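You operate a simulated robot arm through the tools that you are given. There is no shell and no other tool. Be economical: measure what you need, move in short steps, check, and stop when the job is done.

You run a simulated robot arm. Do the job below in one go: nothing can be reset, and whatever is moved stays where it is left.

Task
Put the purple tin in its tub and wipe the brown stain under it.
Fine: the teal pad lies in the drawer; it goes back there, drawer shut. What is to be rubbed or washed off counts as gone when no trace of it is left.
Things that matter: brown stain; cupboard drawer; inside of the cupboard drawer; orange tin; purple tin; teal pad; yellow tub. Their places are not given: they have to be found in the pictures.

The check looks at the end state, three seconds after you hand in, the way a careful person would. Anything else that was tipped, shoved, dropped, spilled or broken makes it a failure.

Robot
A 6-joint arm with a two-finger parallel gripper, fixed in place. Base frame: the origin is at the foot of the arm, x ahead of it, y to its left, z up; the work surface is at about z = 0.78. Readings come in m, rad, newtons and seconds.
With the tool pointing down near the work surface it reaches from about 0.26 to 0.68 m from the base axis. Its first joint turns from -1.152 to 1.152 rad. Payload 2.9 kg.
Tool frame: the origin (TCP) lies between the finger pads and is the grasp point; the fingertips stand 0.03 m ahead of it; z points along the fingers, y is the line along which they close. The gripper opens to 0.11 m. The fingers are 0.02 m wide and 0.01 m thick; the gripper's body (0.048 by 0.112 m) begins 0.055 m behind the TCP.
Orientation is that of the tool frame in the base frame, as a unit quaternion [w, x, y, z]. With the fingers straight down and closing along the base's y, the tool's x points along the base's -x, its y along +y and its z along -z.

Tools
- The arm moves only by the tool nudge_tool. Its argument "series" is a list of rows, each a list of 3 entries, a list of its own where there are three numbers: the shift along the tool's x, y, z in units of 200 mm (1.0 is 200 mm), then the turn, a rotation vector about the tool's x, y, z in units of 180 degrees (1.0 is 180 degrees), then the opening, from 0 (shut) to 1 (fully open). In form: [[[dx, dy, dz], [ax, ay, az], hand], ...]. A call has 1 to 12 rows; each row is the pose to reach, as a shift and turn from the pose commanded when the call began, along the tool's axes at that moment. A call with a number of a shift or a turn outside -1 to 1 is refused whole. A row lasts 0.2 s, in which the tool goes at most 0.05 m and 0.15 rad; a call with a longer step from one row to the next is refused whole, and so is a gripper value outside its range. Where a pose cannot be reached the arm comes as near as it can. A force on the tool above 60 N (or 10 N above the force at the start of the call, whichever is more), or a blocked arm, ends the call early, and 0.2 s more pass. The fingers move at their own pace (about 0.108 m/s each) and stop on an object; they squeeze with about 32 N. The grip force told is the motor's: it shows also when the fingers shut on nothing. Time passes only in rows, and 0.2 s behind the last, so rows that repeat a pose let the fingers close. It gives the time, the measured TCP pose, the force on the tool (base axes), the opening and the grip force at its end, in the units of the frame above (readings bear some noise), with the torque about the TCP (base axes, N m) and any sound that the robot's microphone picked up.
- Cameras (640 x 400 px; columns grow to the right, rows downward): "scene" is fixed at [0.0921, 0.4438, 1.391]; the picture's right is [-0.62, -0.78, 0.00], its down [-0.41, 0.33, -0.85] and it looks along [0.67, -0.53, -0.52] (base axes); focal length 333 px, centre (320, 200). "wrist" rides on the gripper at [0.072, 0.017, -0.103] in the tool frame; the picture's right is [-0.23, 0.97, 0.00], its down [-0.76, -0.18, -0.62] and it looks along [-0.61, -0.14, 0.78] (tool axes); focal length 222 px, centre (320, 200).
- snapshot(camera): a new picture of that camera. The clock stands still meanwhile.
- locate(camera, pixels): for up to 12 pixels [column, row] of the newest picture of that camera ("zoom" is the newest enlarged one), the place [x, y, z] in the base frame of the surface seen there, good to about 0.002 m. The clock stands still meanwhile.
- zoom(camera, box): a new picture of the part [left, top, right, bottom] of that camera's present view, enlarged. The clock stands still meanwhile.
- job_done(): hands the job in; it is judged then, once.

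Go step by step. Measure first, check grasps and placings, and put right what went wrong. The budget is 80 turns and 46 pictures, counting those below and the enlarged ones. Unless the task says otherwise, let go and move clear before handing in, and close with one line.

The tools are called after ">>>" by a JSON object that holds its "name" and its "arguments". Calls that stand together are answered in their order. nudge_tool: Moves the arm, as the interface text tells. Its arguments: {"type":"object","properties":{"series":{"type":"array","items":{"type":"array"}}},"required":["series"]} The other tools are called the same way: snapshot (camera) takes a picture; locate (camera, pixels) gives the place of the surface under pixels of a picture; zoom (camera, box) takes an enlarged picture of a part of a camera's view; job_done () hands the job in.

At the start:

```text
t: 0.0
tool_pos: [0.4164, 0.009, 1.1018]
ee_rot: [0.0, 0.0, 1.0, 0.0]
contact_force: [-1.1, 0.9, 0.0]
moment: [0.03, 0.02, -0.02]
grip_width: 0.11
finger_force: 0.0
```

scene: 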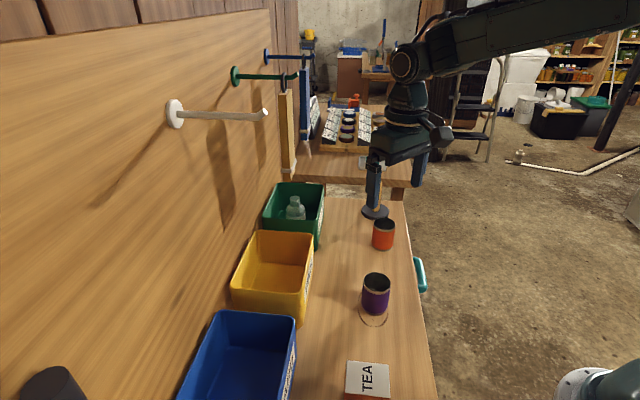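
wrist: 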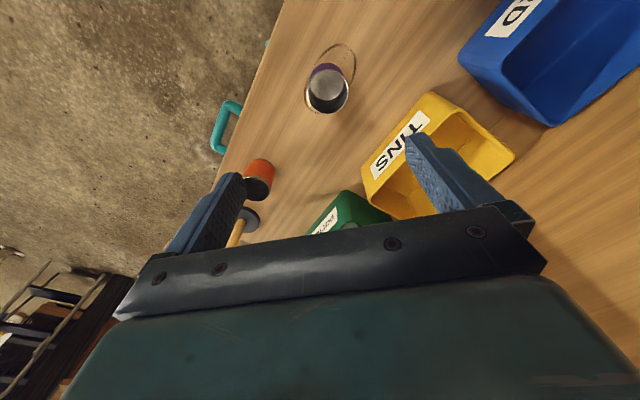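

The scene shows the purple tin near (376,293) on a brown ring, the yellow tub near (275,275), and a teal drawer handle at (420,275). I'll measure these first.

>>> {"name": "locate", "arguments": {"camera": "scene", "pixels": [[376, 280], [376, 312], [373, 325], [360, 312], [420, 262], [424, 290], [384, 225], [268, 272], [235, 290], [312, 235], [300, 320], [375, 212]]}}

>>> {"name": "zoom", "arguments": {"camera": "scene", "box": [220, 180, 460, 400]}}

>>> {"name": "locate", "arguments": {"camera": "wrist", "pixels": [[327, 90], [355, 65], [322, 60], [220, 145], [225, 110], [240, 105], [260, 170], [400, 145], [430, 95], [512, 155], [365, 180], [270, 40]]}}

>>> {"name": "zoom", "arguments": {"camera": "wrist", "box": [180, 20, 420, 170]}}

```text
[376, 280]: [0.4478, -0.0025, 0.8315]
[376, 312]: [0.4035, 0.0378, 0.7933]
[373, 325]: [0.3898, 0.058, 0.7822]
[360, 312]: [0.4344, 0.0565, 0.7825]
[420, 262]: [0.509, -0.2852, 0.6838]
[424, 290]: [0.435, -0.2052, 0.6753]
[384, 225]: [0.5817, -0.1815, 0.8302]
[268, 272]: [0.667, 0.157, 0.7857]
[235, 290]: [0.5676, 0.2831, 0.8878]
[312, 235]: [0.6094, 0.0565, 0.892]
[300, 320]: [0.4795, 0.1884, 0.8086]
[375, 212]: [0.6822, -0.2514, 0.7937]
```

```text
1.82 times, centred on (340, 290) of scene
```

zoom: 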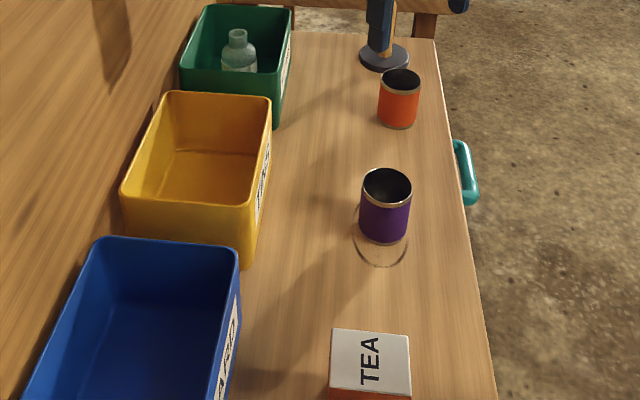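

```text
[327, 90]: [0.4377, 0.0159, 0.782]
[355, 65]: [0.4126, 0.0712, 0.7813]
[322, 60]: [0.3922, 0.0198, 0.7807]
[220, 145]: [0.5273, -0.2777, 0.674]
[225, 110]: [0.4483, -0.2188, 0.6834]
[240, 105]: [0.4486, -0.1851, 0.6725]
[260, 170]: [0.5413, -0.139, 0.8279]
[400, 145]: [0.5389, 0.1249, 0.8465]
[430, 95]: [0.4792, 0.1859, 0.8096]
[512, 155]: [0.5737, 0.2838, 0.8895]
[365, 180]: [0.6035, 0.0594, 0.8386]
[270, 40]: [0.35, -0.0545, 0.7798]
```

```text
2.67 times, centred on (300, 95) of wrist
```

zoom: 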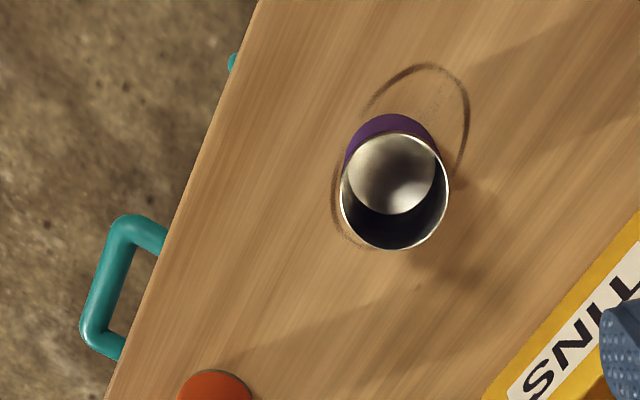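

I'll measure the tin's rim, the stain's ring, and the bench edge from the enlarged wrist view.

>>> {"name": "locate", "arguments": {"camera": "zoom", "pixels": [[394, 133], [342, 195], [447, 190], [398, 248], [428, 66], [468, 115], [335, 195], [358, 242], [366, 110], [460, 165], [256, 8], [116, 375]]}}

>>> {"name": "locate", "arguments": {"camera": "scene", "pixels": [[376, 275], [363, 282], [389, 282], [384, 221], [231, 285], [282, 231], [313, 234], [311, 322], [270, 262], [250, 285], [290, 285], [300, 265]]}}

```text
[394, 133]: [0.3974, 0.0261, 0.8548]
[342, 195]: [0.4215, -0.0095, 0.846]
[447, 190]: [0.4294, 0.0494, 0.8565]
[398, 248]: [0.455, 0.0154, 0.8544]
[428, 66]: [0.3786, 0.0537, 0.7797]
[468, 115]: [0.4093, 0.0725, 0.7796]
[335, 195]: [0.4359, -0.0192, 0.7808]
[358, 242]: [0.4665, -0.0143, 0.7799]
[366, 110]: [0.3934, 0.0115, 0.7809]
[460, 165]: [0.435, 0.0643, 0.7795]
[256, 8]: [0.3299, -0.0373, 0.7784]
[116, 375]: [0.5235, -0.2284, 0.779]
```

```text
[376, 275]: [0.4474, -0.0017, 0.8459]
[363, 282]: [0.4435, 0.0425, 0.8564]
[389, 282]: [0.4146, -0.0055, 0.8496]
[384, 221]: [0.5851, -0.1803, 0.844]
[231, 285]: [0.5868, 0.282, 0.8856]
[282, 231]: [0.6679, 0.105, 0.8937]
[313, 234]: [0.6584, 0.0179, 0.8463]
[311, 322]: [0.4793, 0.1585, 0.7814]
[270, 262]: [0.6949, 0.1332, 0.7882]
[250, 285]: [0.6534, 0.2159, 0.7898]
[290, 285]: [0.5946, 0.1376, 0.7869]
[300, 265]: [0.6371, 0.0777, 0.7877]
```

The tin's centre is about (0.426, 0.020), 0.06 m wide, with its top at 0.857. The tub axes run roughly along (0.77,-0.64). I'll turn about 40° and come down above the tin.

>>> {"name": "nudge_tool", "arguments": {"series": [[[-0.01, 0.011, 0.14], [0, 0, 0.044], 1], [[-0.02, 0.022, 0.28], [0, 0, 0.088], 1], [[-0.03, 0.033, 0.42], [0, 0, 0.132], 1], [[-0.04, 0.044, 0.56], [0, 0, 0.176], 1], [[-0.05, 0.055, 0.76], [0, 0, 0.22], 1], [[-0.05, 0.055, 0.76], [0, 0, 0.22], 1]]}}

>>> {"name": "snapshot", "arguments": {"camera": "wrist"}}

```text
t: 1.4
tool_pos: [0.4291, 0.0215, 0.9502]
ee_rot: [0.0, 0.34, 0.941, 0.0]
contact_force: [-0.7, 0.0, 0.2]
moment: [-0.02, 0.02, 0.03]
grip_width: 0.1102
finger_force: 0.0
```

```text
41 pictures are left
```

wrist: 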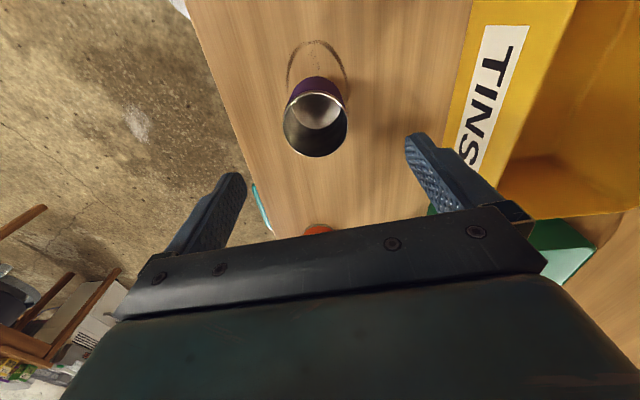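

The gripper hangs above the tin, whose rim spans pixels (285–347, 90–157). I'll measure the rim again to centre the grasp.

>>> {"name": "locate", "arguments": {"camera": "wrist", "pixels": [[285, 123], [347, 121], [314, 92], [316, 156], [291, 105], [342, 102], [470, 20], [232, 115], [203, 40], [285, 85], [348, 85], [318, 41]]}}

```text
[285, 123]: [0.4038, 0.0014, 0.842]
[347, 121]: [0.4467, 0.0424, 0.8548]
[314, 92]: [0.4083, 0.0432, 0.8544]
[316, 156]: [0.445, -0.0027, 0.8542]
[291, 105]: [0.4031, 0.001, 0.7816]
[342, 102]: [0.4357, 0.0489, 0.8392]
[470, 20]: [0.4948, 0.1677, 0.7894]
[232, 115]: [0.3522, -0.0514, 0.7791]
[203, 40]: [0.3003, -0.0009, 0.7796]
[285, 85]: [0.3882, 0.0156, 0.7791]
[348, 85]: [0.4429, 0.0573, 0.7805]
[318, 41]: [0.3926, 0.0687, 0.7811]
```

The tin centre is confirmed at (0.4265, 0.0203). I'll go down to TCP z≈0.835 and close.

>>> {"name": "nudge_tool", "arguments": {"series": [[[0.005, -0.01, 0.2], [0, 0, 0], 1], [[0.005, -0.01, 0.4], [0, 0, 0], 1], [[0.005, -0.01, 0.576], [0, 0, 0], 1], [[0.005, -0.01, 0.576], [0, 0, 0], 1], [[0.005, -0.01, 0.576], [0, 0, 0], 0.3], [[0.005, -0.01, 0.576], [0, 0, 0], 0.3], [[0.005, -0.01, 0.576], [0, 0, 0], 0.3]]}}

```text
t: 3.0
tool_pos: [0.4263, 0.0211, 0.8329]
ee_rot: [0.0, 0.339, 0.941, 0.0]
contact_force: [0.4, 0.5, 0.1]
moment: [0.03, -0.01, -0.02]
grip_width: 0.0588
finger_force: 31.8
```

The tin is held at a width of 0.0588 with 31.8 N. I'll lift it and look at the stain and the tub.

>>> {"name": "nudge_tool", "arguments": {"series": [[[0, 0, -0.1], [0, 0, 0], 0.3], [[0, 0, -0.3], [0, 0, 0], 0.3], [[0, 0, -0.5], [0, 0, 0], 0.3], [[0, 0, -0.7], [0, 0, 0], 0.3], [[0, 0, -0.9], [0, 0, 0], 0.3], [[0, 0, -0.9], [0, 0, 0], 0.3]]}}

>>> {"name": "zoom", "arguments": {"camera": "scene", "box": [220, 180, 460, 400]}}

>>> {"name": "locate", "arguments": {"camera": "scene", "pixels": [[232, 291], [260, 231], [312, 236], [298, 322], [270, 311], [285, 232], [245, 262], [306, 280], [270, 290], [265, 280], [280, 265], [372, 325]]}}

```text
t: 4.4
tool_pos: [0.4268, 0.0213, 1.0151]
ee_rot: [0.0, 0.339, 0.941, 0.0]
contact_force: [-0.1, 0.8, -0.9]
moment: [0.0, -0.02, -0.02]
grip_width: 0.0586
finger_force: 32.2
```

```text
1.82 times, centred on (340, 290) of scene
```

zoom: 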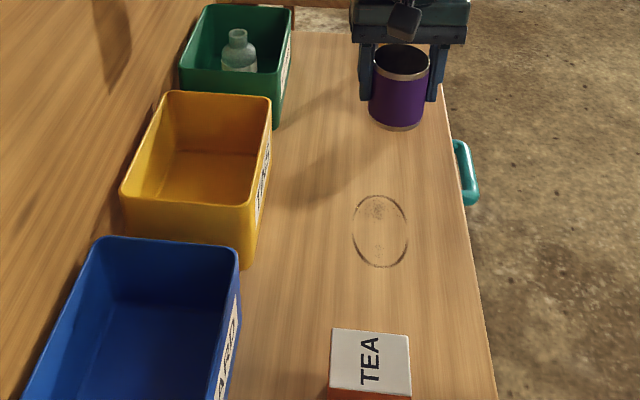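

```text
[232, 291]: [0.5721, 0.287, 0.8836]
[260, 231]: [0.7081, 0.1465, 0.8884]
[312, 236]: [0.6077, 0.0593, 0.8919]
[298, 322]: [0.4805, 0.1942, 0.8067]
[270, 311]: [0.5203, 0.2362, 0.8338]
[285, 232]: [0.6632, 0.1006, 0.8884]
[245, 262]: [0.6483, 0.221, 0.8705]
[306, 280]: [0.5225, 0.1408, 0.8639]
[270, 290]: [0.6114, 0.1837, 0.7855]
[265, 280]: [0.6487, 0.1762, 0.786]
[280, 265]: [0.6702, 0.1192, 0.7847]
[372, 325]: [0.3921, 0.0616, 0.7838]
```

The tub axes come out at about 45°, with its centre near (0.595, 0.175), floor 0.787 and rim 0.89. I'll carry the tin over it at this height.

>>> {"name": "nudge_tool", "arguments": {"series": [[[-0.03, 0.2, 0], [0, 0, 0.006], 0.3], [[-0.06, 0.4, 0], [0, 0, 0.012], 0.3], [[-0.09, 0.6, 0], [0, 0, 0.018], 0.3], [[-0.12, 0.8, 0], [0, 0, 0.024], 0.3], [[-0.156, 1.0, 0], [0, 0, 0.03], 0.3], [[-0.156, 1.0, 0], [0, 0, 0.03], 0.3]]}}

>>> {"name": "snapshot", "arguments": {"camera": "wrist"}}

>>> {"name": "snapshot", "arguments": {"camera": "scene"}}

```text
t: 5.8
tool_pos: [0.5788, 0.1538, 1.0154]
ee_rot: [0.0, 0.382, 0.924, -0.001]
contact_force: [-0.7, 0.2, -0.7]
moment: [-0.01, 0.01, -0.02]
grip_width: 0.0586
finger_force: 31.2
```

```text
39 pictures are left
```

wrist: 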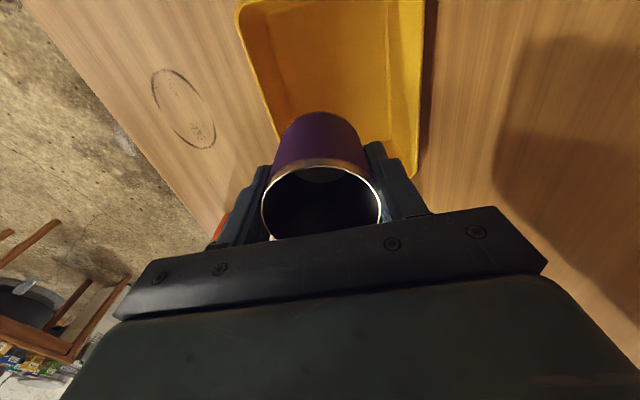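

```text
38 pictures are left
```

scene: 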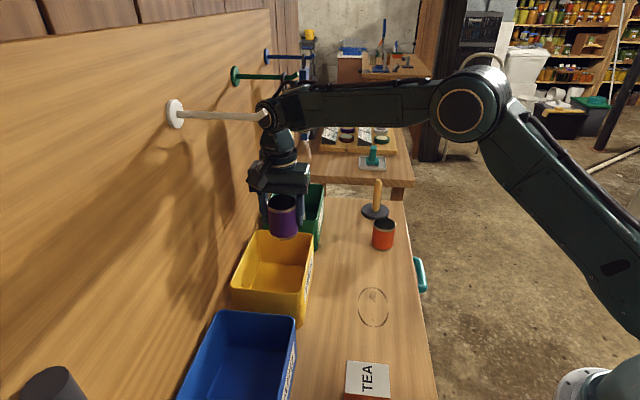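

From here the tub's inside is visible (rim from (238,10) to (412,178)). I'll measure it to set the placing spot.

>>> {"name": "locate", "arguments": {"camera": "wrist", "pixels": [[239, 30], [262, 100], [422, 60], [418, 130], [410, 178], [270, 50], [385, 30], [380, 100], [280, 90], [330, 5], [265, 112], [424, 20]]}}

```text
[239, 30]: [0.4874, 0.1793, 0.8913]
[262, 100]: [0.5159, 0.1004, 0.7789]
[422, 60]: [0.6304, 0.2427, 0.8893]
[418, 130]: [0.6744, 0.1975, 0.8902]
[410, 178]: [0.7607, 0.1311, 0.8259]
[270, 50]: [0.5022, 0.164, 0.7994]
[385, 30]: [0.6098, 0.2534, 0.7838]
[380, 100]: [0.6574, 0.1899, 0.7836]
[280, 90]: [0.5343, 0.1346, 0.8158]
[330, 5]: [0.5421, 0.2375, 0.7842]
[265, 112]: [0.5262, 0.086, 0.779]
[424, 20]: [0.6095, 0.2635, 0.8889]
```

The tub centre is (0.595, 0.175). I'll shift sideways about 26 mm, then lower to TCP z≈0.842.

>>> {"name": "nudge_tool", "arguments": {"series": [[[0.018, 0.131, 0], [0, 0, 0], 0.3], [[0.018, 0.131, 0.2], [0, 0, 0], 0.3], [[0.018, 0.131, 0.4], [0, 0, 0], 0.3], [[0.018, 0.131, 0.6], [0, 0, 0], 0.3], [[0.018, 0.131, 0.75], [0, 0, 0], 0.3], [[0.018, 0.131, 0.82], [0, 0, 0], 0.3], [[0.018, 0.131, 0.85], [0, 0, 0], 0.3], [[0.018, 0.131, 0.865], [0, 0, 0], 0.3], [[0.018, 0.131, 0.865], [0, 0, 0], 0.3]]}}

```text
t: 7.8
tool_pos: [0.5938, 0.1755, 0.8422]
ee_rot: [0.0, 0.383, 0.924, 0.0]
contact_force: [-0.1, 1.0, -0.5]
moment: [0.01, -0.02, 0.01]
grip_width: 0.0586
finger_force: 32.4
```

There is no contact yet and the tin base should be a few mm above the floor. I'll ease down a little more.

>>> {"name": "nudge_tool", "arguments": {"series": [[[0, 0, 0.008], [0, 0, 0], 0.3], [[0, 0, 0.016], [0, 0, 0], 0.3], [[0, 0, 0.022], [0, 0, 0], 0.3], [[0, 0, 0.022], [0, 0, 0], 0.3]]}}

```text
t: 8.8
tool_pos: [0.5934, 0.1744, 0.8379]
ee_rot: [0.0, 0.382, 0.924, 0.0]
contact_force: [0.2, -0.6, 0.4]
moment: [0.02, 0.01, 0.0]
grip_width: 0.0584
finger_force: 31.7
```

Still little contact at 0.838, so the base is within a couple of mm of the floor. I'll open slightly and rise straight up.

>>> {"name": "nudge_tool", "arguments": {"series": [[[0, 0, 0.01], [0, 0, 0], 0.3], [[0, 0, 0.01], [0, 0, 0], 0.72], [[0, 0, 0.01], [0, 0, 0], 0.72], [[0, 0, -0.1], [0, 0, 0], 0.72], [[0, 0, -0.3], [0, 0, 0], 0.72], [[0, 0, -0.5], [0, 0, 0], 0.72], [[0, 0, -0.7], [0, 0, 0], 0.72], [[0, 0, -0.9], [0, 0, 0], 0.72], [[0, 0, -0.9], [0, 0, 0], 0.72]]}}

>>> {"name": "zoom", "arguments": {"camera": "scene", "box": [220, 180, 460, 330]}}

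>>> {"name": "locate", "arguments": {"camera": "zoom", "pixels": [[410, 308], [410, 375], [375, 330], [440, 345], [407, 287], [525, 250], [545, 290], [517, 210], [585, 395], [470, 130], [386, 300], [430, 305]]}}

```text
t: 10.8
tool_pos: [0.5915, 0.1755, 1.0197]
ee_rot: [0.0, 0.383, 0.924, 0.0]
contact_force: [-0.6, 0.0, -0.7]
moment: [0.02, 0.01, -0.02]
grip_width: 0.0793
finger_force: 0.0
```

```text
2.67 times, centred on (340, 255) of scene
```

zoom: 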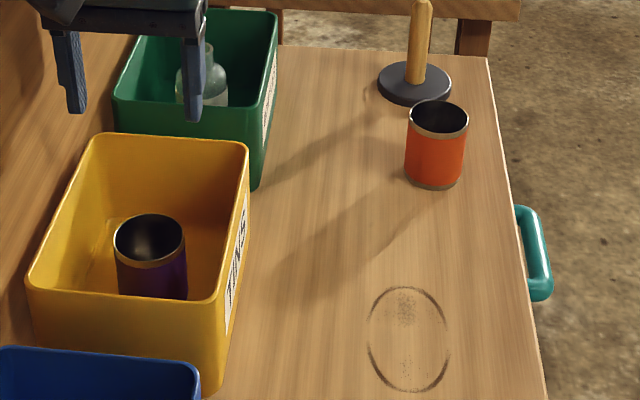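

```text
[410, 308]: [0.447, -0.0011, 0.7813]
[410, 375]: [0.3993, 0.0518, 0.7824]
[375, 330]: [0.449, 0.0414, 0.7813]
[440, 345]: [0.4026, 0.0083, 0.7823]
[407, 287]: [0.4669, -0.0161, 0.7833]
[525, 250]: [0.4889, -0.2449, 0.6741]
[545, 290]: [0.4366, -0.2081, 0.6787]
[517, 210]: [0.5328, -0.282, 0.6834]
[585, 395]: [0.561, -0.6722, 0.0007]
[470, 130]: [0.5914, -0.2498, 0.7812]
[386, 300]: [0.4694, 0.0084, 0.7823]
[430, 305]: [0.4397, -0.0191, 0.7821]
```

The purple tin stands upright in the yellow tub and the stain ring is centred near (0.425, 0.024). Next I'll move over the drawer handle near (0.4865, -0.2435).

>>> {"name": "nudge_tool", "arguments": {"series": [[[-0.1, -0.18, 0], [0, 0, 0], 0.72], [[-0.2, -0.36, 0], [0, 0, 0], 0.72], [[-0.3, -0.54, 0], [0, 0, 0], 0.72], [[-0.4, -0.72, 0], [0, 0, 0], 0.72], [[-0.5, -0.9, 0], [0, 0, 0], 0.72]]}}

>>> {"name": "nudge_tool", "arguments": {"series": [[[-0.11, -0.18, 0], [0, 0, 0], 0.72], [[-0.22, -0.36, 0], [0, 0, 0], 0.72], [[-0.33, -0.54, 0], [0, 0, 0], 0.72], [[-0.44, -0.72, 0], [0, 0, 0], 0.72], [[-0.55, -0.9, 0], [0, 0, 0], 0.72], [[-0.61, -0.95, 0.2], [0, 0, 0], 0.72], [[-0.61, -0.95, 0.4], [0, 0, 0], 0.72], [[-0.61, -0.95, 0.4], [0, 0, 0], 0.72]]}}

>>> {"name": "snapshot", "arguments": {"camera": "wrist"}}

```text
t: 12.0
tool_pos: [0.5352, -0.0242, 1.0167]
ee_rot: [0.0, 0.382, 0.924, 0.0]
contact_force: [0.2, -0.4, 0.1]
moment: [0.05, -0.01, 0.02]
grip_width: 0.0792
finger_force: 0.0
```

```text
t: 13.8
tool_pos: [0.4892, -0.2438, 0.9393]
ee_rot: [0.0, 0.383, 0.924, 0.0]
contact_force: [-0.3, -0.1, -1.2]
moment: [0.02, -0.03, 0.02]
grip_width: 0.0791
finger_force: 0.0
```

```text
36 pictures are left
```

wrist: 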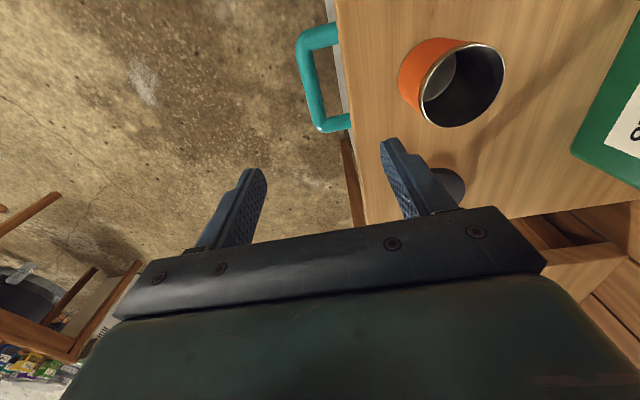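

The handle is clear at (300–350, 25–130). I'll measure its bar, the drawer front, and the bench edge.

>>> {"name": "zoom", "arguments": {"camera": "wrist", "box": [270, 0, 390, 150]}}

>>> {"name": "locate", "arguments": {"camera": "wrist", "pixels": [[308, 85], [303, 60], [310, 40], [322, 33], [333, 120], [318, 122], [345, 60], [340, 100], [350, 80], [325, 5], [346, 150], [345, 160]]}}

```text
2.67 times, centred on (330, 75) of wrist
```

zoom: 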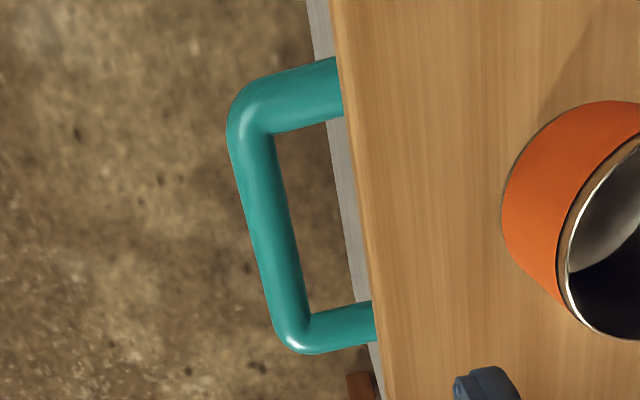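

```text
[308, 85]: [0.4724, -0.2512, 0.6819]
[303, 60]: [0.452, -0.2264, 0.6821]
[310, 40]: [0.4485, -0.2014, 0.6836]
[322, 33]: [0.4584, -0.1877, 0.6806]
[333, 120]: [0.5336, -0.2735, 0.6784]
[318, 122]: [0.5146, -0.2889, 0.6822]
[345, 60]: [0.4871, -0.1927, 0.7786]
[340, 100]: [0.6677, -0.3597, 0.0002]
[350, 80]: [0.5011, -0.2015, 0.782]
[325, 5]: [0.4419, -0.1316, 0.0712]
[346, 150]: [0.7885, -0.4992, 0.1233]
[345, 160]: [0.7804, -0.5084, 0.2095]
```

I'll take the bar and front positions again from the enlarged view for accuracy.

>>> {"name": "locate", "arguments": {"camera": "zoom", "pixels": [[250, 150], [262, 200], [282, 280], [278, 210], [250, 215], [325, 95], [350, 325], [340, 165], [352, 250], [345, 90], [375, 290], [360, 200]]}}

```text
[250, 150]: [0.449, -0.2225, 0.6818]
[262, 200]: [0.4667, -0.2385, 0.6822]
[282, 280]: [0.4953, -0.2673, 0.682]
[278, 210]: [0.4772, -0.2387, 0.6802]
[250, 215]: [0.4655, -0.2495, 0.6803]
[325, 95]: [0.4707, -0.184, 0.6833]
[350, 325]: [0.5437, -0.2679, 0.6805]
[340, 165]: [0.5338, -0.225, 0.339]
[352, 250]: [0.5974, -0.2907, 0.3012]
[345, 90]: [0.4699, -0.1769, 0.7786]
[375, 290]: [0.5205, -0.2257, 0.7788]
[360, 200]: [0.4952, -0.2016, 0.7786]
```

The bar axis is 0.047 m out from the bench edge at z≈0.674. I'll hook it: TCP 25 mm outboard of the bar, inner finger behind it. First I'll go down to just above it and check.

>>> {"name": "nudge_tool", "arguments": {"series": [[[0.018, -0.187, 0], [0, 0, 0], 0.82], [[0.018, -0.187, 0.2], [0, 0, 0], 0.82], [[0.018, -0.187, 0.4], [0, 0, 0], 0.82], [[0.018, -0.187, 0.6], [0, 0, 0], 0.82], [[0.018, -0.187, 0.8], [0, 0, 0], 0.82], [[0.018, -0.187, 0.95], [0, 0, 0], 0.82], [[0.018, -0.187, 0.95], [0, 0, 0], 0.82]]}}

>>> {"name": "snapshot", "arguments": {"camera": "wrist"}}

```text
t: 15.4
tool_pos: [0.4612, -0.268, 0.7474]
ee_rot: [0.001, 0.383, 0.924, 0.0]
contact_force: [-0.5, 0.2, 0.1]
moment: [0.03, -0.02, -0.01]
grip_width: 0.09
finger_force: 0.0
```

```text
34 pictures are left
```

wrist: 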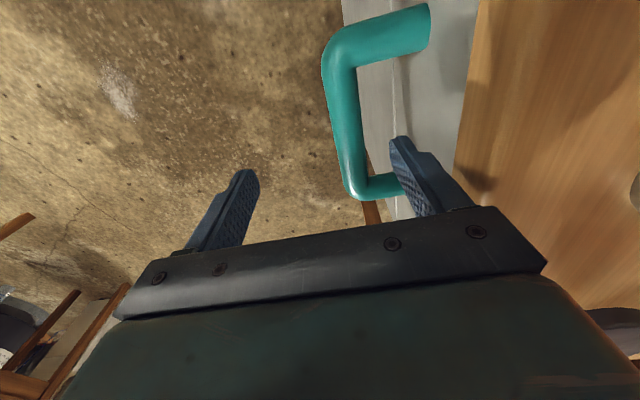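

The inner finger sits over the gap behind the bar. I'll verify the handle's ends from this view before going down.

>>> {"name": "locate", "arguments": {"camera": "wrist", "pixels": [[342, 80], [350, 130], [345, 55], [380, 35], [380, 188], [355, 180], [440, 60], [380, 100], [468, 60], [398, 150]]}}

```text
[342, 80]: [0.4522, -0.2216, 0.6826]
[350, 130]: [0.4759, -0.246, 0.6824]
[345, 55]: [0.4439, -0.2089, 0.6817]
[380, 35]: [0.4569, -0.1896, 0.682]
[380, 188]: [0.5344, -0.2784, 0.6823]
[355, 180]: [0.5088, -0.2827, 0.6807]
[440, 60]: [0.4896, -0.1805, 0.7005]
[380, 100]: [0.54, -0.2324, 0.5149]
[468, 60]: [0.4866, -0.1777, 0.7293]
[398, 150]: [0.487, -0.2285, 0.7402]
```

The finger lies at sum ≈0.26 between the bar (0.23) and the front (0.31), centred along the handle. I'll go down 70 mm, then pull outwards.

>>> {"name": "nudge_tool", "arguments": {"series": [[[0, 0, 0.12], [0, 0, 0], 0.82], [[0, 0, 0.24], [0, 0, 0], 0.82], [[0, 0, 0.35], [0, 0, 0], 0.82], [[0, 0, 0.35], [0, 0, 0], 0.82], [[0, -0.05, 0.35], [0, 0, 0], 0.82], [[0, -0.1, 0.35], [0, 0, 0], 0.82], [[0, -0.15, 0.35], [0, 0, 0], 0.82], [[0, -0.2, 0.35], [0, 0, 0], 0.82], [[0, -0.25, 0.35], [0, 0, 0], 0.82], [[0, -0.3, 0.35], [0, 0, 0], 0.82]]}}

>>> {"name": "snapshot", "arguments": {"camera": "scene"}}

```text
t: 17.6
tool_pos: [0.4163, -0.3096, 0.6775]
ee_rot: [0.0, 0.383, 0.924, 0.0]
contact_force: [-0.4, 0.0, -0.2]
moment: [-0.01, 0.04, 0.04]
grip_width: 0.0905
finger_force: 0.1
```

```text
33 pictures are left
```

scene: 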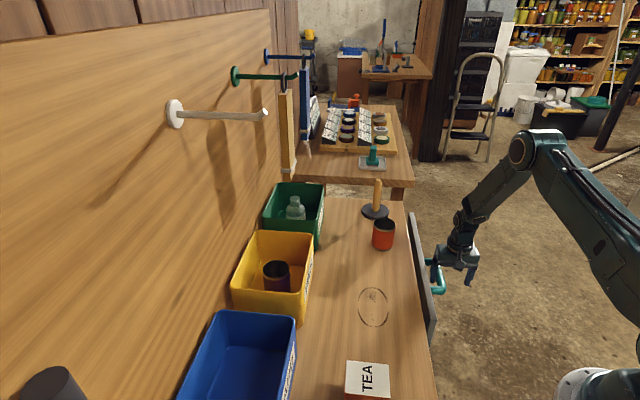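

The drawer is coming out. I'll keep pulling another 0.14 m in small steps.

>>> {"name": "nudge_tool", "arguments": {"series": [[[0, -0.06, 0], [0, 0, 0], 0.82], [[0, -0.12, 0], [0, 0, 0], 0.82], [[0, -0.18, 0], [0, 0, 0], 0.82], [[0, -0.24, 0], [0, 0, 0], 0.82], [[0, -0.3, 0], [0, 0, 0], 0.82], [[0, -0.36, 0], [0, 0, 0], 0.82], [[0, -0.42, 0], [0, 0, 0], 0.82], [[0, -0.48, 0], [0, 0, 0], 0.82], [[0, -0.54, 0], [0, 0, 0], 0.82], [[0, -0.6, 0], [0, 0, 0], 0.82], [[0, -0.66, 0], [0, 0, 0], 0.82], [[0, -0.7, 0], [0, 0, 0], 0.82]]}}

>>> {"name": "snapshot", "arguments": {"camera": "scene"}}

>>> {"name": "snapshot", "arguments": {"camera": "wrist"}}

```text
t: 20.2
tool_pos: [0.3186, -0.4104, 0.6769]
ee_rot: [-0.001, 0.383, 0.924, 0.0]
contact_force: [0.5, -0.1, 0.2]
moment: [0.02, -0.02, 0.01]
grip_width: 0.0907
finger_force: 0.5
```

```text
32 pictures are left
```

scene: 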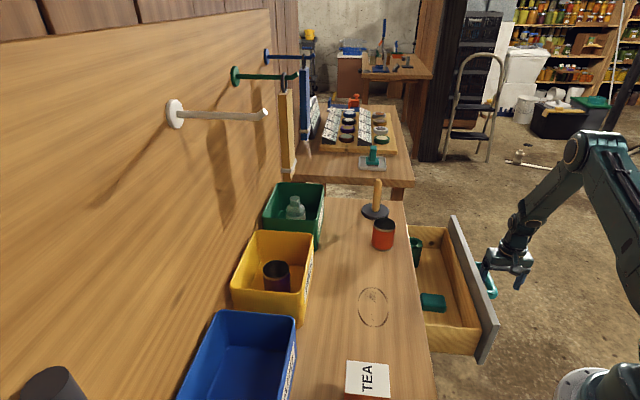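

```text
31 pictures are left
```

wrist: 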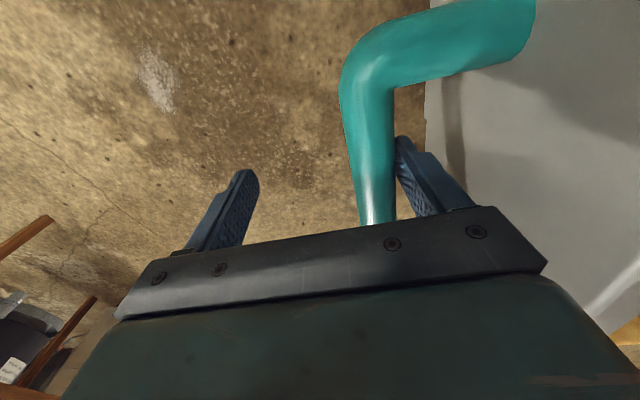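

The drawer is open, showing a teal pad at (432,302) and another green item at (416,250). I'll zoom in and measure.

>>> {"name": "zoom", "arguments": {"camera": "scene", "box": [390, 210, 510, 370]}}

>>> {"name": "locate", "arguments": {"camera": "scene", "pixels": [[432, 298], [423, 295], [443, 296], [422, 306], [444, 309], [416, 250], [440, 280], [455, 270], [450, 222], [490, 320], [425, 228], [478, 345]]}}

```text
2.50 times, centred on (450, 290) of scene
```

zoom: 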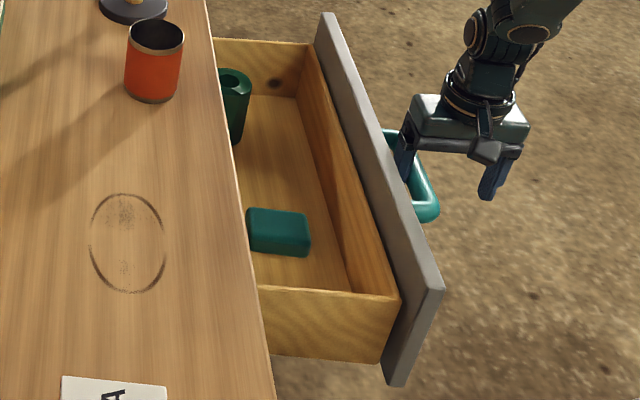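

```text
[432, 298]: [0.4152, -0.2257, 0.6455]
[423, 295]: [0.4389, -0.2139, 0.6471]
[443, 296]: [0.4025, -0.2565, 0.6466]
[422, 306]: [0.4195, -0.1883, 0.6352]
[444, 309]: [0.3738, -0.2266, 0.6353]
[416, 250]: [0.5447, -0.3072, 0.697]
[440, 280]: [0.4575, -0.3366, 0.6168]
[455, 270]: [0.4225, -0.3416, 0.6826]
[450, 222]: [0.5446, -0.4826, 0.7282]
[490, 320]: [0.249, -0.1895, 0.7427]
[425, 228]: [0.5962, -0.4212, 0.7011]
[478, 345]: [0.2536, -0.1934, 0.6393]
```

I need the pad's exact outline and the drawer's walls. The enlarged view shows the pad corners at (250,210), (308,217), (309,255), (250,248).

>>> {"name": "locate", "arguments": {"camera": "zoom", "pixels": [[253, 211], [305, 216], [309, 238], [252, 232], [280, 224], [309, 254], [330, 285], [345, 230], [305, 95], [265, 290], [235, 75], [330, 150]]}}

```text
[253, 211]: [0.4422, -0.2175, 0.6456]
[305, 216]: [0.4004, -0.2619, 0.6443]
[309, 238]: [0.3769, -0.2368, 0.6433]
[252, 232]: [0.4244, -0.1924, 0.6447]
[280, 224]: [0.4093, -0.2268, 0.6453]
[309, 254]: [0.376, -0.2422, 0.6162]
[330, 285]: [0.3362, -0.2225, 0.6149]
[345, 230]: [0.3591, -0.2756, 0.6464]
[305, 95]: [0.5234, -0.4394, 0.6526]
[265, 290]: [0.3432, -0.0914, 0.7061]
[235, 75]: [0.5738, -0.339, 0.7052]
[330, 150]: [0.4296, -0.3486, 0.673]
```

The pad is centred at (0.411, -0.227), 0.065 m along the drawer's pull direction, 0.036 m across and 0.03 m high. I'll unhook, rise, then turn 90° above it.

>>> {"name": "nudge_tool", "arguments": {"series": [[[0, 0.05, 0], [0, 0, 0], 0.82], [[0, 0.05, 0], [0, 0, 0], 0.82], [[0, 0.05, -0.2], [0, 0, 0], 0.82], [[0, 0.05, -0.4], [0, 0, 0], 0.82], [[0, 0.05, -0.6], [0, 0, 0], 0.82], [[0, 0.05, -0.8], [0, 0, 0], 0.82], [[0, 0.05, -1.0], [0, 0, 0], 0.82], [[0, 0.05, -1.0], [0, 0, 0], 0.82]]}}

>>> {"name": "nudge_tool", "arguments": {"series": [[[0.03, 0.08, 0], [0, 0, -0.0455], 0.82], [[0.06, 0.17, 0], [0, 0, -0.091], 0.82], [[0.09, 0.26, 0], [0, 0, -0.1365], 0.82], [[0.12, 0.35, 0], [0, 0, -0.182], 0.82], [[0.15, 0.44, 0], [0, 0, -0.2275], 0.82], [[0.18, 0.53, 0], [0, 0, -0.273], 0.82], [[0.21, 0.62, 0], [0, 0, -0.3185], 0.82], [[0.24, 0.71, 0], [0, 0, -0.364], 0.82], [[0.28, 0.8, 0], [0, 0, -0.4095], 0.82], [[0.31, 0.88, 0], [0, 0, -0.455], 0.82], [[0.322, 0.925, 0], [0, 0, -0.5], 0.82], [[0.322, 0.925, 0], [0, 0, -0.5], 0.82]]}}

>>> {"name": "snapshot", "arguments": {"camera": "wrist"}}

```text
t: 22.0
tool_pos: [0.3234, -0.4038, 0.8776]
ee_rot: [0.0, 0.382, 0.924, 0.0]
contact_force: [-1.0, -0.7, 0.0]
moment: [-0.01, 0.01, -0.04]
grip_width: 0.0902
finger_force: 0.0
```

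```text
t: 24.6
tool_pos: [0.411, -0.2259, 0.8767]
ee_rot: [-0.001, -0.384, 0.923, 0.0]
contact_force: [0.6, 0.3, 0.2]
moment: [-0.02, 0.02, 0.02]
grip_width: 0.0899
finger_force: 0.1
```

```text
29 pictures are left
```

wrist: 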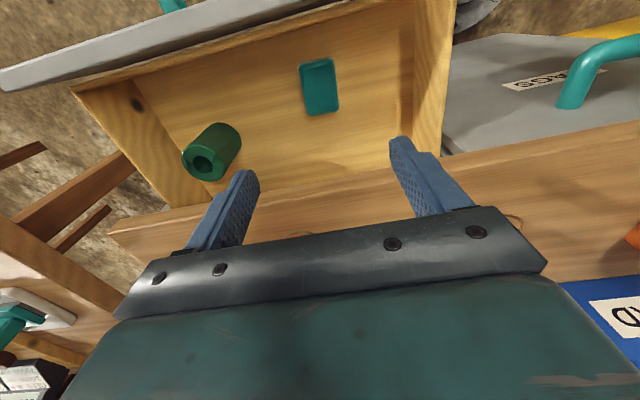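

The pad is at (320,88) in the wrist view. I'll measure it once more before descending.

>>> {"name": "locate", "arguments": {"camera": "wrist", "pixels": [[303, 67], [331, 61], [337, 105], [308, 112], [320, 87], [360, 120], [430, 100], [380, 190], [330, 10], [370, 25], [560, 75], [620, 45]]}}

```text
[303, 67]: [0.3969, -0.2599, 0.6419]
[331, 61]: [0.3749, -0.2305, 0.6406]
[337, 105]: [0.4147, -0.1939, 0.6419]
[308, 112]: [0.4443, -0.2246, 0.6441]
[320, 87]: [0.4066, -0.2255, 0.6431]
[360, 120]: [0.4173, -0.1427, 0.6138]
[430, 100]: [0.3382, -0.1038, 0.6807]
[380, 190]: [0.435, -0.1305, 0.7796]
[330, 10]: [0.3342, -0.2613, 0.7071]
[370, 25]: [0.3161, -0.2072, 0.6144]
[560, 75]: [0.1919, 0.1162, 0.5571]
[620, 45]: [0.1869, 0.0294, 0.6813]
```

The pad centre is (0.4075, -0.2275). I'll go down over it, the last part slowly, then grip.

>>> {"name": "nudge_tool", "arguments": {"series": [[[0.018, 0.007, 0.2], [0, 0, 0], 0.82], [[0.018, 0.007, 0.4], [0, 0, 0], 0.82], [[0.018, 0.007, 0.6], [0, 0, 0], 0.82], [[0.018, 0.007, 0.8], [0, 0, 0], 0.82], [[0.018, 0.007, 0.95], [0, 0, 0], 0.82], [[0.018, 0.007, 0.95], [0, 0, 0], 0.82]]}}

>>> {"name": "nudge_tool", "arguments": {"series": [[[0, 0, 0.08], [0, 0, 0], 0.82], [[0, 0, 0.16], [0, 0, 0], 0.82], [[0, 0, 0.16], [0, 0, 0], 0.82], [[0, 0, 0.16], [0, 0, 0], 0.1], [[0, 0, 0.16], [0, 0, 0], 0.1], [[0, 0, 0.16], [0, 0, 0], 0.1], [[0, 0, 0.16], [0, 0, 0], 0.1]]}}

>>> {"name": "snapshot", "arguments": {"camera": "wrist"}}

```text
t: 26.0
tool_pos: [0.4077, -0.2275, 0.687]
ee_rot: [0.001, -0.383, 0.924, 0.0]
contact_force: [0.0, -0.2, 0.2]
moment: [0.04, -0.02, 0.01]
grip_width: 0.0901
finger_force: 0.1
```

```text
t: 27.6
tool_pos: [0.4078, -0.2276, 0.6574]
ee_rot: [0.0, -0.383, 0.924, 0.0]
contact_force: [0.2, 0.7, -0.3]
moment: [0.02, -0.01, 0.02]
grip_width: 0.0494
finger_force: 32.2
```

```text
28 pictures are left
```

wrist: 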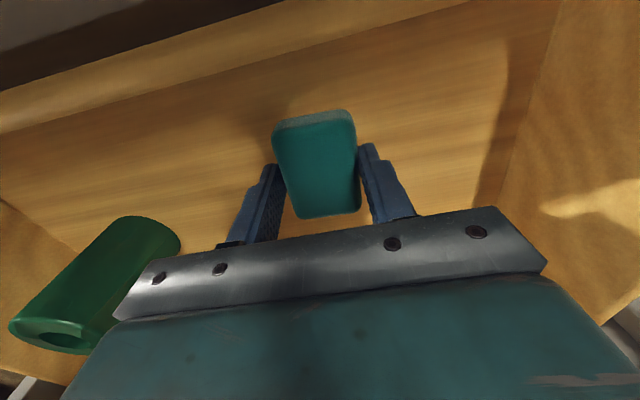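

The pad is gripped at 0.049 m with 32 N. I'll lift it out of the drawer and carry it above the stain.

>>> {"name": "nudge_tool", "arguments": {"series": [[[0, 0, -0.1], [0, 0, 0], 0.1], [[0, 0, -0.3], [0, 0, 0], 0.1], [[0, 0, -0.5], [0, 0, 0], 0.1], [[0, 0, -0.7], [0, 0, 0], 0.1], [[0, 0, -0.9], [0, 0, 0], 0.1], [[0, 0, -1.0], [0, 0, 0], 0.1]]}}

>>> {"name": "nudge_tool", "arguments": {"series": [[[0, 0, -0.2], [0, 0, 0], 0.1], [[-0.15, 0.13, -0.2], [0, 0, 0], 0.1], [[-0.3, 0.26, -0.2], [0, 0, 0], 0.1], [[-0.45, 0.39, -0.2], [0, 0, 0], 0.1], [[-0.6, 0.52, -0.2], [0, 0, 0], 0.1], [[-0.75, 0.65, -0.2], [0, 0, 0], 0.1], [[-0.9, 0.78, -0.2], [0, 0, 0], 0.1], [[-0.95, 0.83, -0.2], [0, 0, 0], 0.1], [[-0.95, 0.83, -0.2], [0, 0, 0], 0.1]]}}

>>> {"name": "snapshot", "arguments": {"camera": "wrist"}}

>>> {"name": "snapshot", "arguments": {"camera": "scene"}}

```text
t: 29.0
tool_pos: [0.4055, -0.2245, 0.8557]
ee_rot: [0.0, -0.382, 0.924, 0.001]
contact_force: [0.6, -0.9, 1.0]
moment: [0.0, 0.0, -0.04]
grip_width: 0.0492
finger_force: 31.6
```

```text
t: 31.0
tool_pos: [0.4245, 0.0247, 0.8975]
ee_rot: [0.0, -0.383, 0.924, 0.0]
contact_force: [-0.1, 0.4, -1.2]
moment: [0.01, 0.03, 0.0]
grip_width: 0.0488
finger_force: 31.9
```

```text
27 pictures are left
```

wrist: 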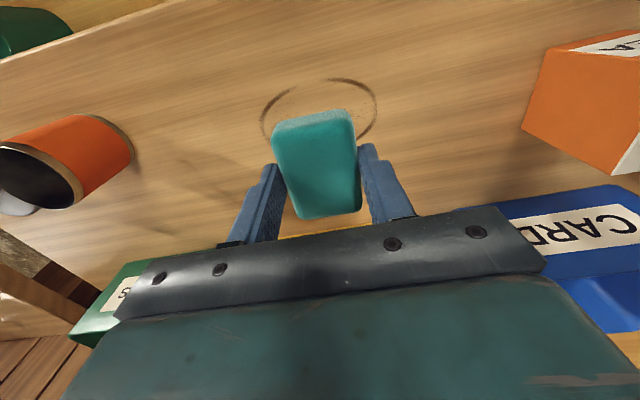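

```text
26 pictures are left
```

scene: 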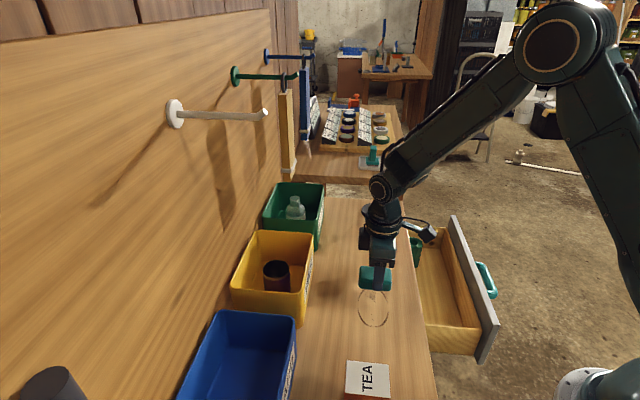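

The pad hangs over the stain. I'll check how near the TEA box is, then lower until it makes contact.

>>> {"name": "locate", "arguments": {"camera": "wrist", "pixels": [[525, 125], [548, 55], [612, 170], [580, 100], [75, 205], [130, 150], [100, 118]]}}

>>> {"name": "nudge_tool", "arguments": {"series": [[[-0.006, -0.01, 0.15], [0, 0, 0], 0.1], [[-0.006, -0.01, 0.28], [0, 0, 0], 0.1], [[-0.006, -0.01, 0.34], [0, 0, 0], 0.1], [[-0.006, -0.01, 0.36], [0, 0, 0], 0.1], [[-0.006, -0.01, 0.38], [0, 0, 0], 0.1], [[-0.006, -0.01, 0.38], [0, 0, 0], 0.1]]}}

```text
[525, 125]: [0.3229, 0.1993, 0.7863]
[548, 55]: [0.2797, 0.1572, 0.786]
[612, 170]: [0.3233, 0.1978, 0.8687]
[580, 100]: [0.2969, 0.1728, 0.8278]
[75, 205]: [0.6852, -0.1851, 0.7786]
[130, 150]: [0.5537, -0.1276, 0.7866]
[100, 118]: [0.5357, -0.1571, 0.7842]
```

```text
t: 32.4
tool_pos: [0.4261, 0.023, 0.8209]
ee_rot: [0.001, -0.383, 0.924, 0.0]
contact_force: [-11.6, -0.4, 45.4]
moment: [0.07, 0.42, -0.21]
grip_width: 0.0492
finger_force: 31.7
```

Firm contact already at z=0.821 (45 N). I'll ease up 1.5 mm and try a first short stroke to see the force.

>>> {"name": "nudge_tool", "arguments": {"series": [[[0, 0, -0.008], [0, 0, 0], 0.1], [[0, 0.07, -0.008], [0, 0, 0], 0.1], [[0, 0.14, -0.008], [0, 0, 0], 0.1]]}}

```text
t: 33.2
tool_pos: [0.4064, 0.0439, 0.8213]
ee_rot: [0.001, -0.383, 0.924, -0.001]
contact_force: [4.5, -3.8, 10.0]
moment: [-0.05, -0.35, -0.09]
grip_width: 0.049
finger_force: 31.7
```

The force is a comfortable 10 N while sliding. I'll do full strokes along the ring now.

>>> {"name": "nudge_tool", "arguments": {"series": [[[0, 0.08, 0], [0, 0, 0], 0.1], [[0, 0.15, 0], [0, 0, 0], 0.1], [[0, 0.05, 0], [0, 0, 0], 0.1], [[0, -0.05, 0], [0, 0, 0], 0.1], [[0, -0.15, 0], [0, 0, 0], 0.1], [[0, -0.25, 0], [0, 0, 0], 0.1], [[0, -0.35, 0], [0, 0, 0], 0.1], [[0, -0.43, 0], [0, 0, 0], 0.1], [[0.05, -0.43, 0], [0, 0, 0], 0.1], [[0.09, -0.43, 0], [0, 0, 0], 0.1]]}}

>>> {"name": "nudge_tool", "arguments": {"series": [[[0, 0.1, 0], [0, 0, 0], 0.1], [[0, 0.2, 0], [0, 0, 0], 0.1], [[0, 0.3, 0], [0, 0, 0], 0.1], [[0, 0.4, 0], [0, 0, 0], 0.1], [[0, 0.5, 0], [0, 0, 0], 0.1], [[0, 0.58, 0], [0, 0, 0], 0.1], [[-0.09, 0.58, 0], [0, 0, 0], 0.1], [[-0.18, 0.58, 0], [0, 0, 0], 0.1], [[-0.18, 0.48, 0], [0, 0, 0], 0.1], [[-0.18, 0.38, 0], [0, 0, 0], 0.1], [[-0.18, 0.28, 0], [0, 0, 0], 0.1], [[-0.18, 0.18, 0], [0, 0, 0], 0.1]]}}

>>> {"name": "nudge_tool", "arguments": {"series": [[[0, -0.1, 0], [0, 0, 0], 0.1], [[0, -0.18, 0], [0, 0, 0], 0.1], [[0.09, -0.18, 0], [0, 0, 0], 0.1], [[0.09, -0.08, 0], [0, 0, 0], 0.1], [[0.09, 0.02, 0], [0, 0, 0], 0.1], [[0.09, 0.12, 0], [0, 0, 0], 0.1], [[0.09, 0.22, 0], [0, 0, 0], 0.1], [[0.09, 0.32, 0], [0, 0, 0], 0.1], [[0.09, 0.4, 0], [0, 0, 0], 0.1], [[0.09, 0.4, -0.1], [0, 0, 0], 0.1], [[0.09, 0.4, -0.3], [0, 0, 0], 0.1], [[0.09, 0.4, -0.4], [0, 0, 0], 0.1]]}}

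>>> {"name": "zoom", "arguments": {"camera": "scene", "box": [320, 250, 440, 350]}}

>>> {"name": "snapshot", "arguments": {"camera": "wrist"}}

```text
t: 35.4
tool_pos: [0.4557, -0.0313, 0.8216]
ee_rot: [0.002, -0.383, 0.924, -0.001]
contact_force: [5.5, 3.4, 13.8]
moment: [0.1, 0.07, -0.08]
grip_width: 0.0489
finger_force: 31.9
```

```text
t: 38.0
tool_pos: [0.456, 0.0207, 0.8214]
ee_rot: [0.0, -0.383, 0.924, -0.001]
contact_force: [-0.5, 1.6, 2.5]
moment: [0.04, 0.16, -0.04]
grip_width: 0.049
finger_force: 31.8
```

```text
t: 40.6
tool_pos: [0.385, 0.0664, 0.9018]
ee_rot: [-0.001, -0.383, 0.924, 0.0]
contact_force: [0.2, 0.5, 0.5]
moment: [-0.01, 0.0, 0.03]
grip_width: 0.0487
finger_force: 31.4
```

```text
4.00 times, centred on (380, 300) of scene
```

zoom: 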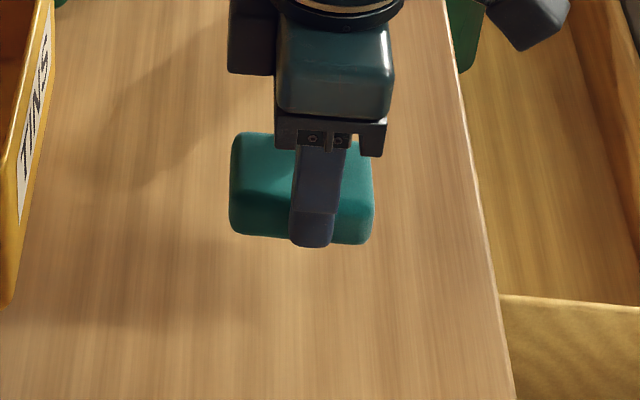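

```text
24 pictures are left
```

wrist: 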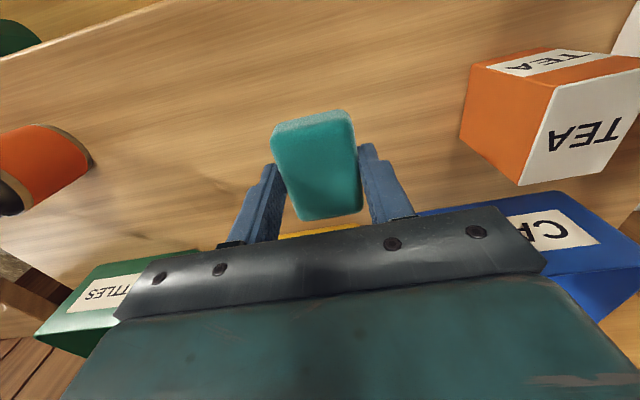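

The wood under the pad looks clean so far. I'll carry the pad back over the drawer and check the unobstructed spot on the way.

>>> {"name": "nudge_tool", "arguments": {"series": [[[0.12, -0.14, 0], [0, 0, 0], 0.1], [[0.24, -0.28, 0], [0, 0, 0], 0.1], [[0.36, -0.42, 0], [0, 0, 0], 0.1], [[0.48, -0.56, 0], [0, 0, 0], 0.1], [[0.6, -0.7, 0], [0, 0, 0], 0.1], [[0.72, -0.84, 0], [0, 0, 0], 0.1], [[0.84, -0.98, 0], [0, 0, 0], 0.1], [[0.95, -1.0, 0], [0, 0, 0], 0.1], [[0.95, -1.0, 0], [0, 0, 0], 0.1]]}}

>>> {"name": "zoom", "arguments": {"camera": "scene", "box": [310, 250, 430, 350]}}

>>> {"name": "snapshot", "arguments": {"camera": "wrist"}}

```text
t: 42.6
tool_pos: [0.3903, -0.2124, 0.9008]
ee_rot: [0.001, -0.382, 0.924, 0.001]
contact_force: [1.0, -0.7, -0.4]
moment: [0.02, 0.01, 0.0]
grip_width: 0.0489
finger_force: 32.2
```

```text
4.00 times, centred on (370, 300) of scene
```

zoom: 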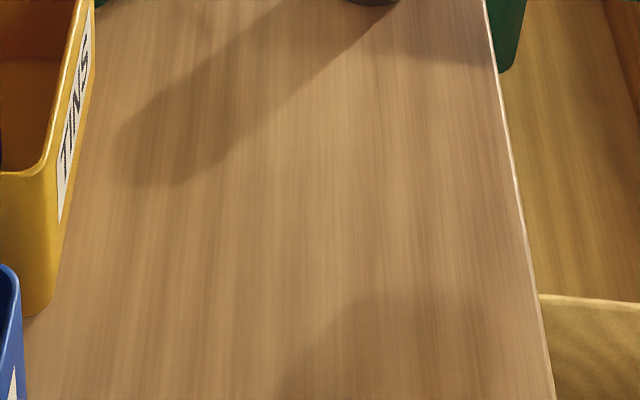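

```text
22 pictures are left
```

wrist: 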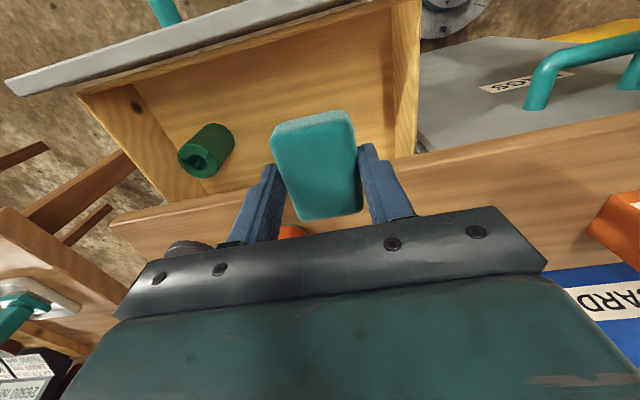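

The spot at the centre of the zoom is clean. I'll lower the pad to its old place in the drawer.

>>> {"name": "nudge_tool", "arguments": {"series": [[[-0.008, -0.116, 0], [0, 0, 0], 0.1], [[-0.008, -0.116, 0.2], [0, 0, 0], 0.1], [[-0.008, -0.116, 0.4], [0, 0, 0], 0.1], [[-0.008, -0.116, 0.6], [0, 0, 0], 0.1], [[-0.008, -0.116, 0.8], [0, 0, 0], 0.1], [[-0.008, -0.116, 1.0], [0, 0, 0], 0.1], [[-0.008, -0.116, 1.0], [0, 0, 0], 0.1]]}}

>>> {"name": "nudge_tool", "arguments": {"series": [[[0, 0, 0.1], [0, 0, 0], 0.1], [[0, 0, 0.17], [0, 0, 0], 0.1], [[0, 0, 0.2], [0, 0, 0], 0.1], [[0, 0, 0.21], [0, 0, 0], 0.1], [[0, 0, 0.21], [0, 0, 0], 0.1]]}}

```text
t: 44.2
tool_pos: [0.4088, -0.2279, 0.702]
ee_rot: [0.0, -0.384, 0.923, 0.0]
contact_force: [-0.3, 0.1, 0.0]
moment: [-0.02, -0.01, 0.02]
grip_width: 0.0488
finger_force: 31.5
```

```text
t: 45.4
tool_pos: [0.4101, -0.2268, 0.6598]
ee_rot: [0.0, -0.383, 0.924, 0.0]
contact_force: [-0.1, -0.6, 1.0]
moment: [-0.03, -0.02, -0.01]
grip_width: 0.0488
finger_force: 32.2
```

The pad is about 2 mm above the drawer floor. I'll lower the rest, open, and rise straight up.

>>> {"name": "nudge_tool", "arguments": {"series": [[[0, 0, 0.01], [0, 0, 0], 0.1], [[0, 0, 0.01], [0, 0, 0], 0.7], [[0, 0, 0.01], [0, 0, 0], 0.7], [[0, 0, -0.15], [0, 0, 0], 0.7], [[0, 0, -0.35], [0, 0, 0], 0.7], [[0, 0, -0.55], [0, 0, 0], 0.7], [[0, 0, -0.75], [0, 0, 0], 0.7], [[0, 0, -0.95], [0, 0, 0], 0.7], [[0, 0, -0.95], [0, 0, 0], 0.7]]}}

>>> {"name": "snapshot", "arguments": {"camera": "wrist"}}

>>> {"name": "snapshot", "arguments": {"camera": "scene"}}

```text
t: 47.4
tool_pos: [0.4096, -0.2231, 0.8514]
ee_rot: [0.001, -0.382, 0.924, 0.0]
contact_force: [0.3, -0.4, -0.4]
moment: [0.01, -0.02, 0.01]
grip_width: 0.0766
finger_force: 0.1
```

```text
21 pictures are left
```

wrist: 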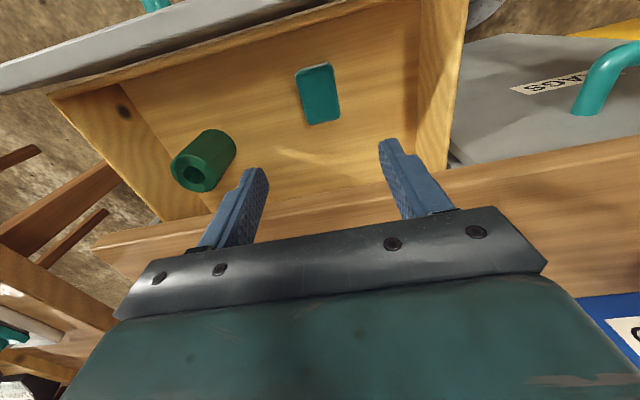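

```text
20 pictures are left
```

scene: 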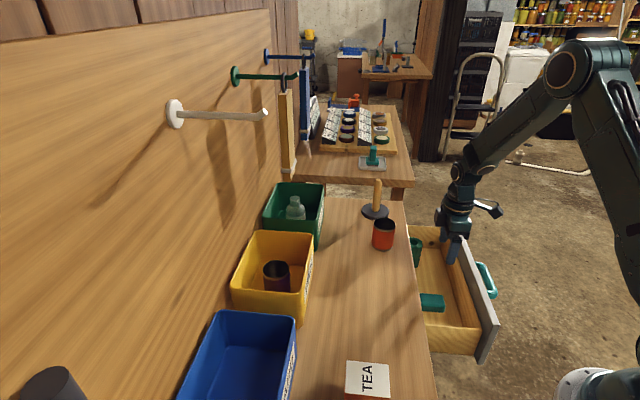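

The stain is gone in the scene view (372,305) and the pad lies in the drawer. Next I'll move outboard of the handle with shut fingers and push the drawer closed.

>>> {"name": "nudge_tool", "arguments": {"series": [[[0.15, -0.05, 0], [0, 0, 0], 0], [[0.3, -0.1, 0], [0, 0, 0], 0], [[0.45, -0.15, 0], [0, 0, 0], 0], [[0.6, -0.2, 0], [0, 0, 0], 0], [[0.75, -0.25, 0], [0, 0, 0], 0], [[0.9, -0.3, 0], [0, 0, 0], 0], [[1.0, -0.337, 0], [0, 0, 0], 0], [[1.0, -0.337, 0], [0, 0, 0], 0]]}}

>>> {"name": "nudge_tool", "arguments": {"series": [[[0.1, 0, 0], [0, 0, 0], 0], [[0.1, 0, 0.2], [0, 0, 0], 0], [[0.1, 0, 0.4], [0, 0, 0], 0], [[0.1, 0, 0.6], [0, 0, 0], 0], [[0.1, 0, 0.75], [0, 0, 0], 0], [[0.1, 0, 0.87], [0, 0, 0], 0], [[0.1, 0, 0.87], [0, 0, 0], 0]]}}

>>> {"name": "snapshot", "arguments": {"camera": "wrist"}}

```text
t: 49.2
tool_pos: [0.3137, -0.416, 0.8522]
ee_rot: [0.0, -0.383, 0.924, 0.0]
contact_force: [-0.6, 0.5, 0.4]
moment: [0.02, 0.01, 0.03]
grip_width: 0.0001
finger_force: 32.0
```

```text
t: 50.8
tool_pos: [0.304, -0.4294, 0.6765]
ee_rot: [0.0, -0.382, 0.924, 0.0]
contact_force: [0.9, -0.2, -0.2]
moment: [0.0, 0.02, -0.02]
grip_width: 0.0
finger_force: 31.8
```

```text
19 pictures are left
```

wrist: 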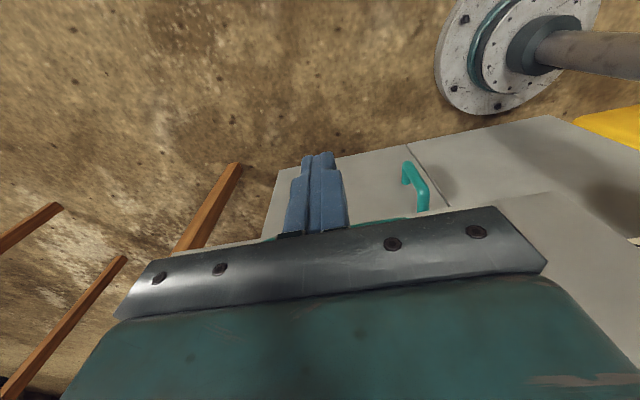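

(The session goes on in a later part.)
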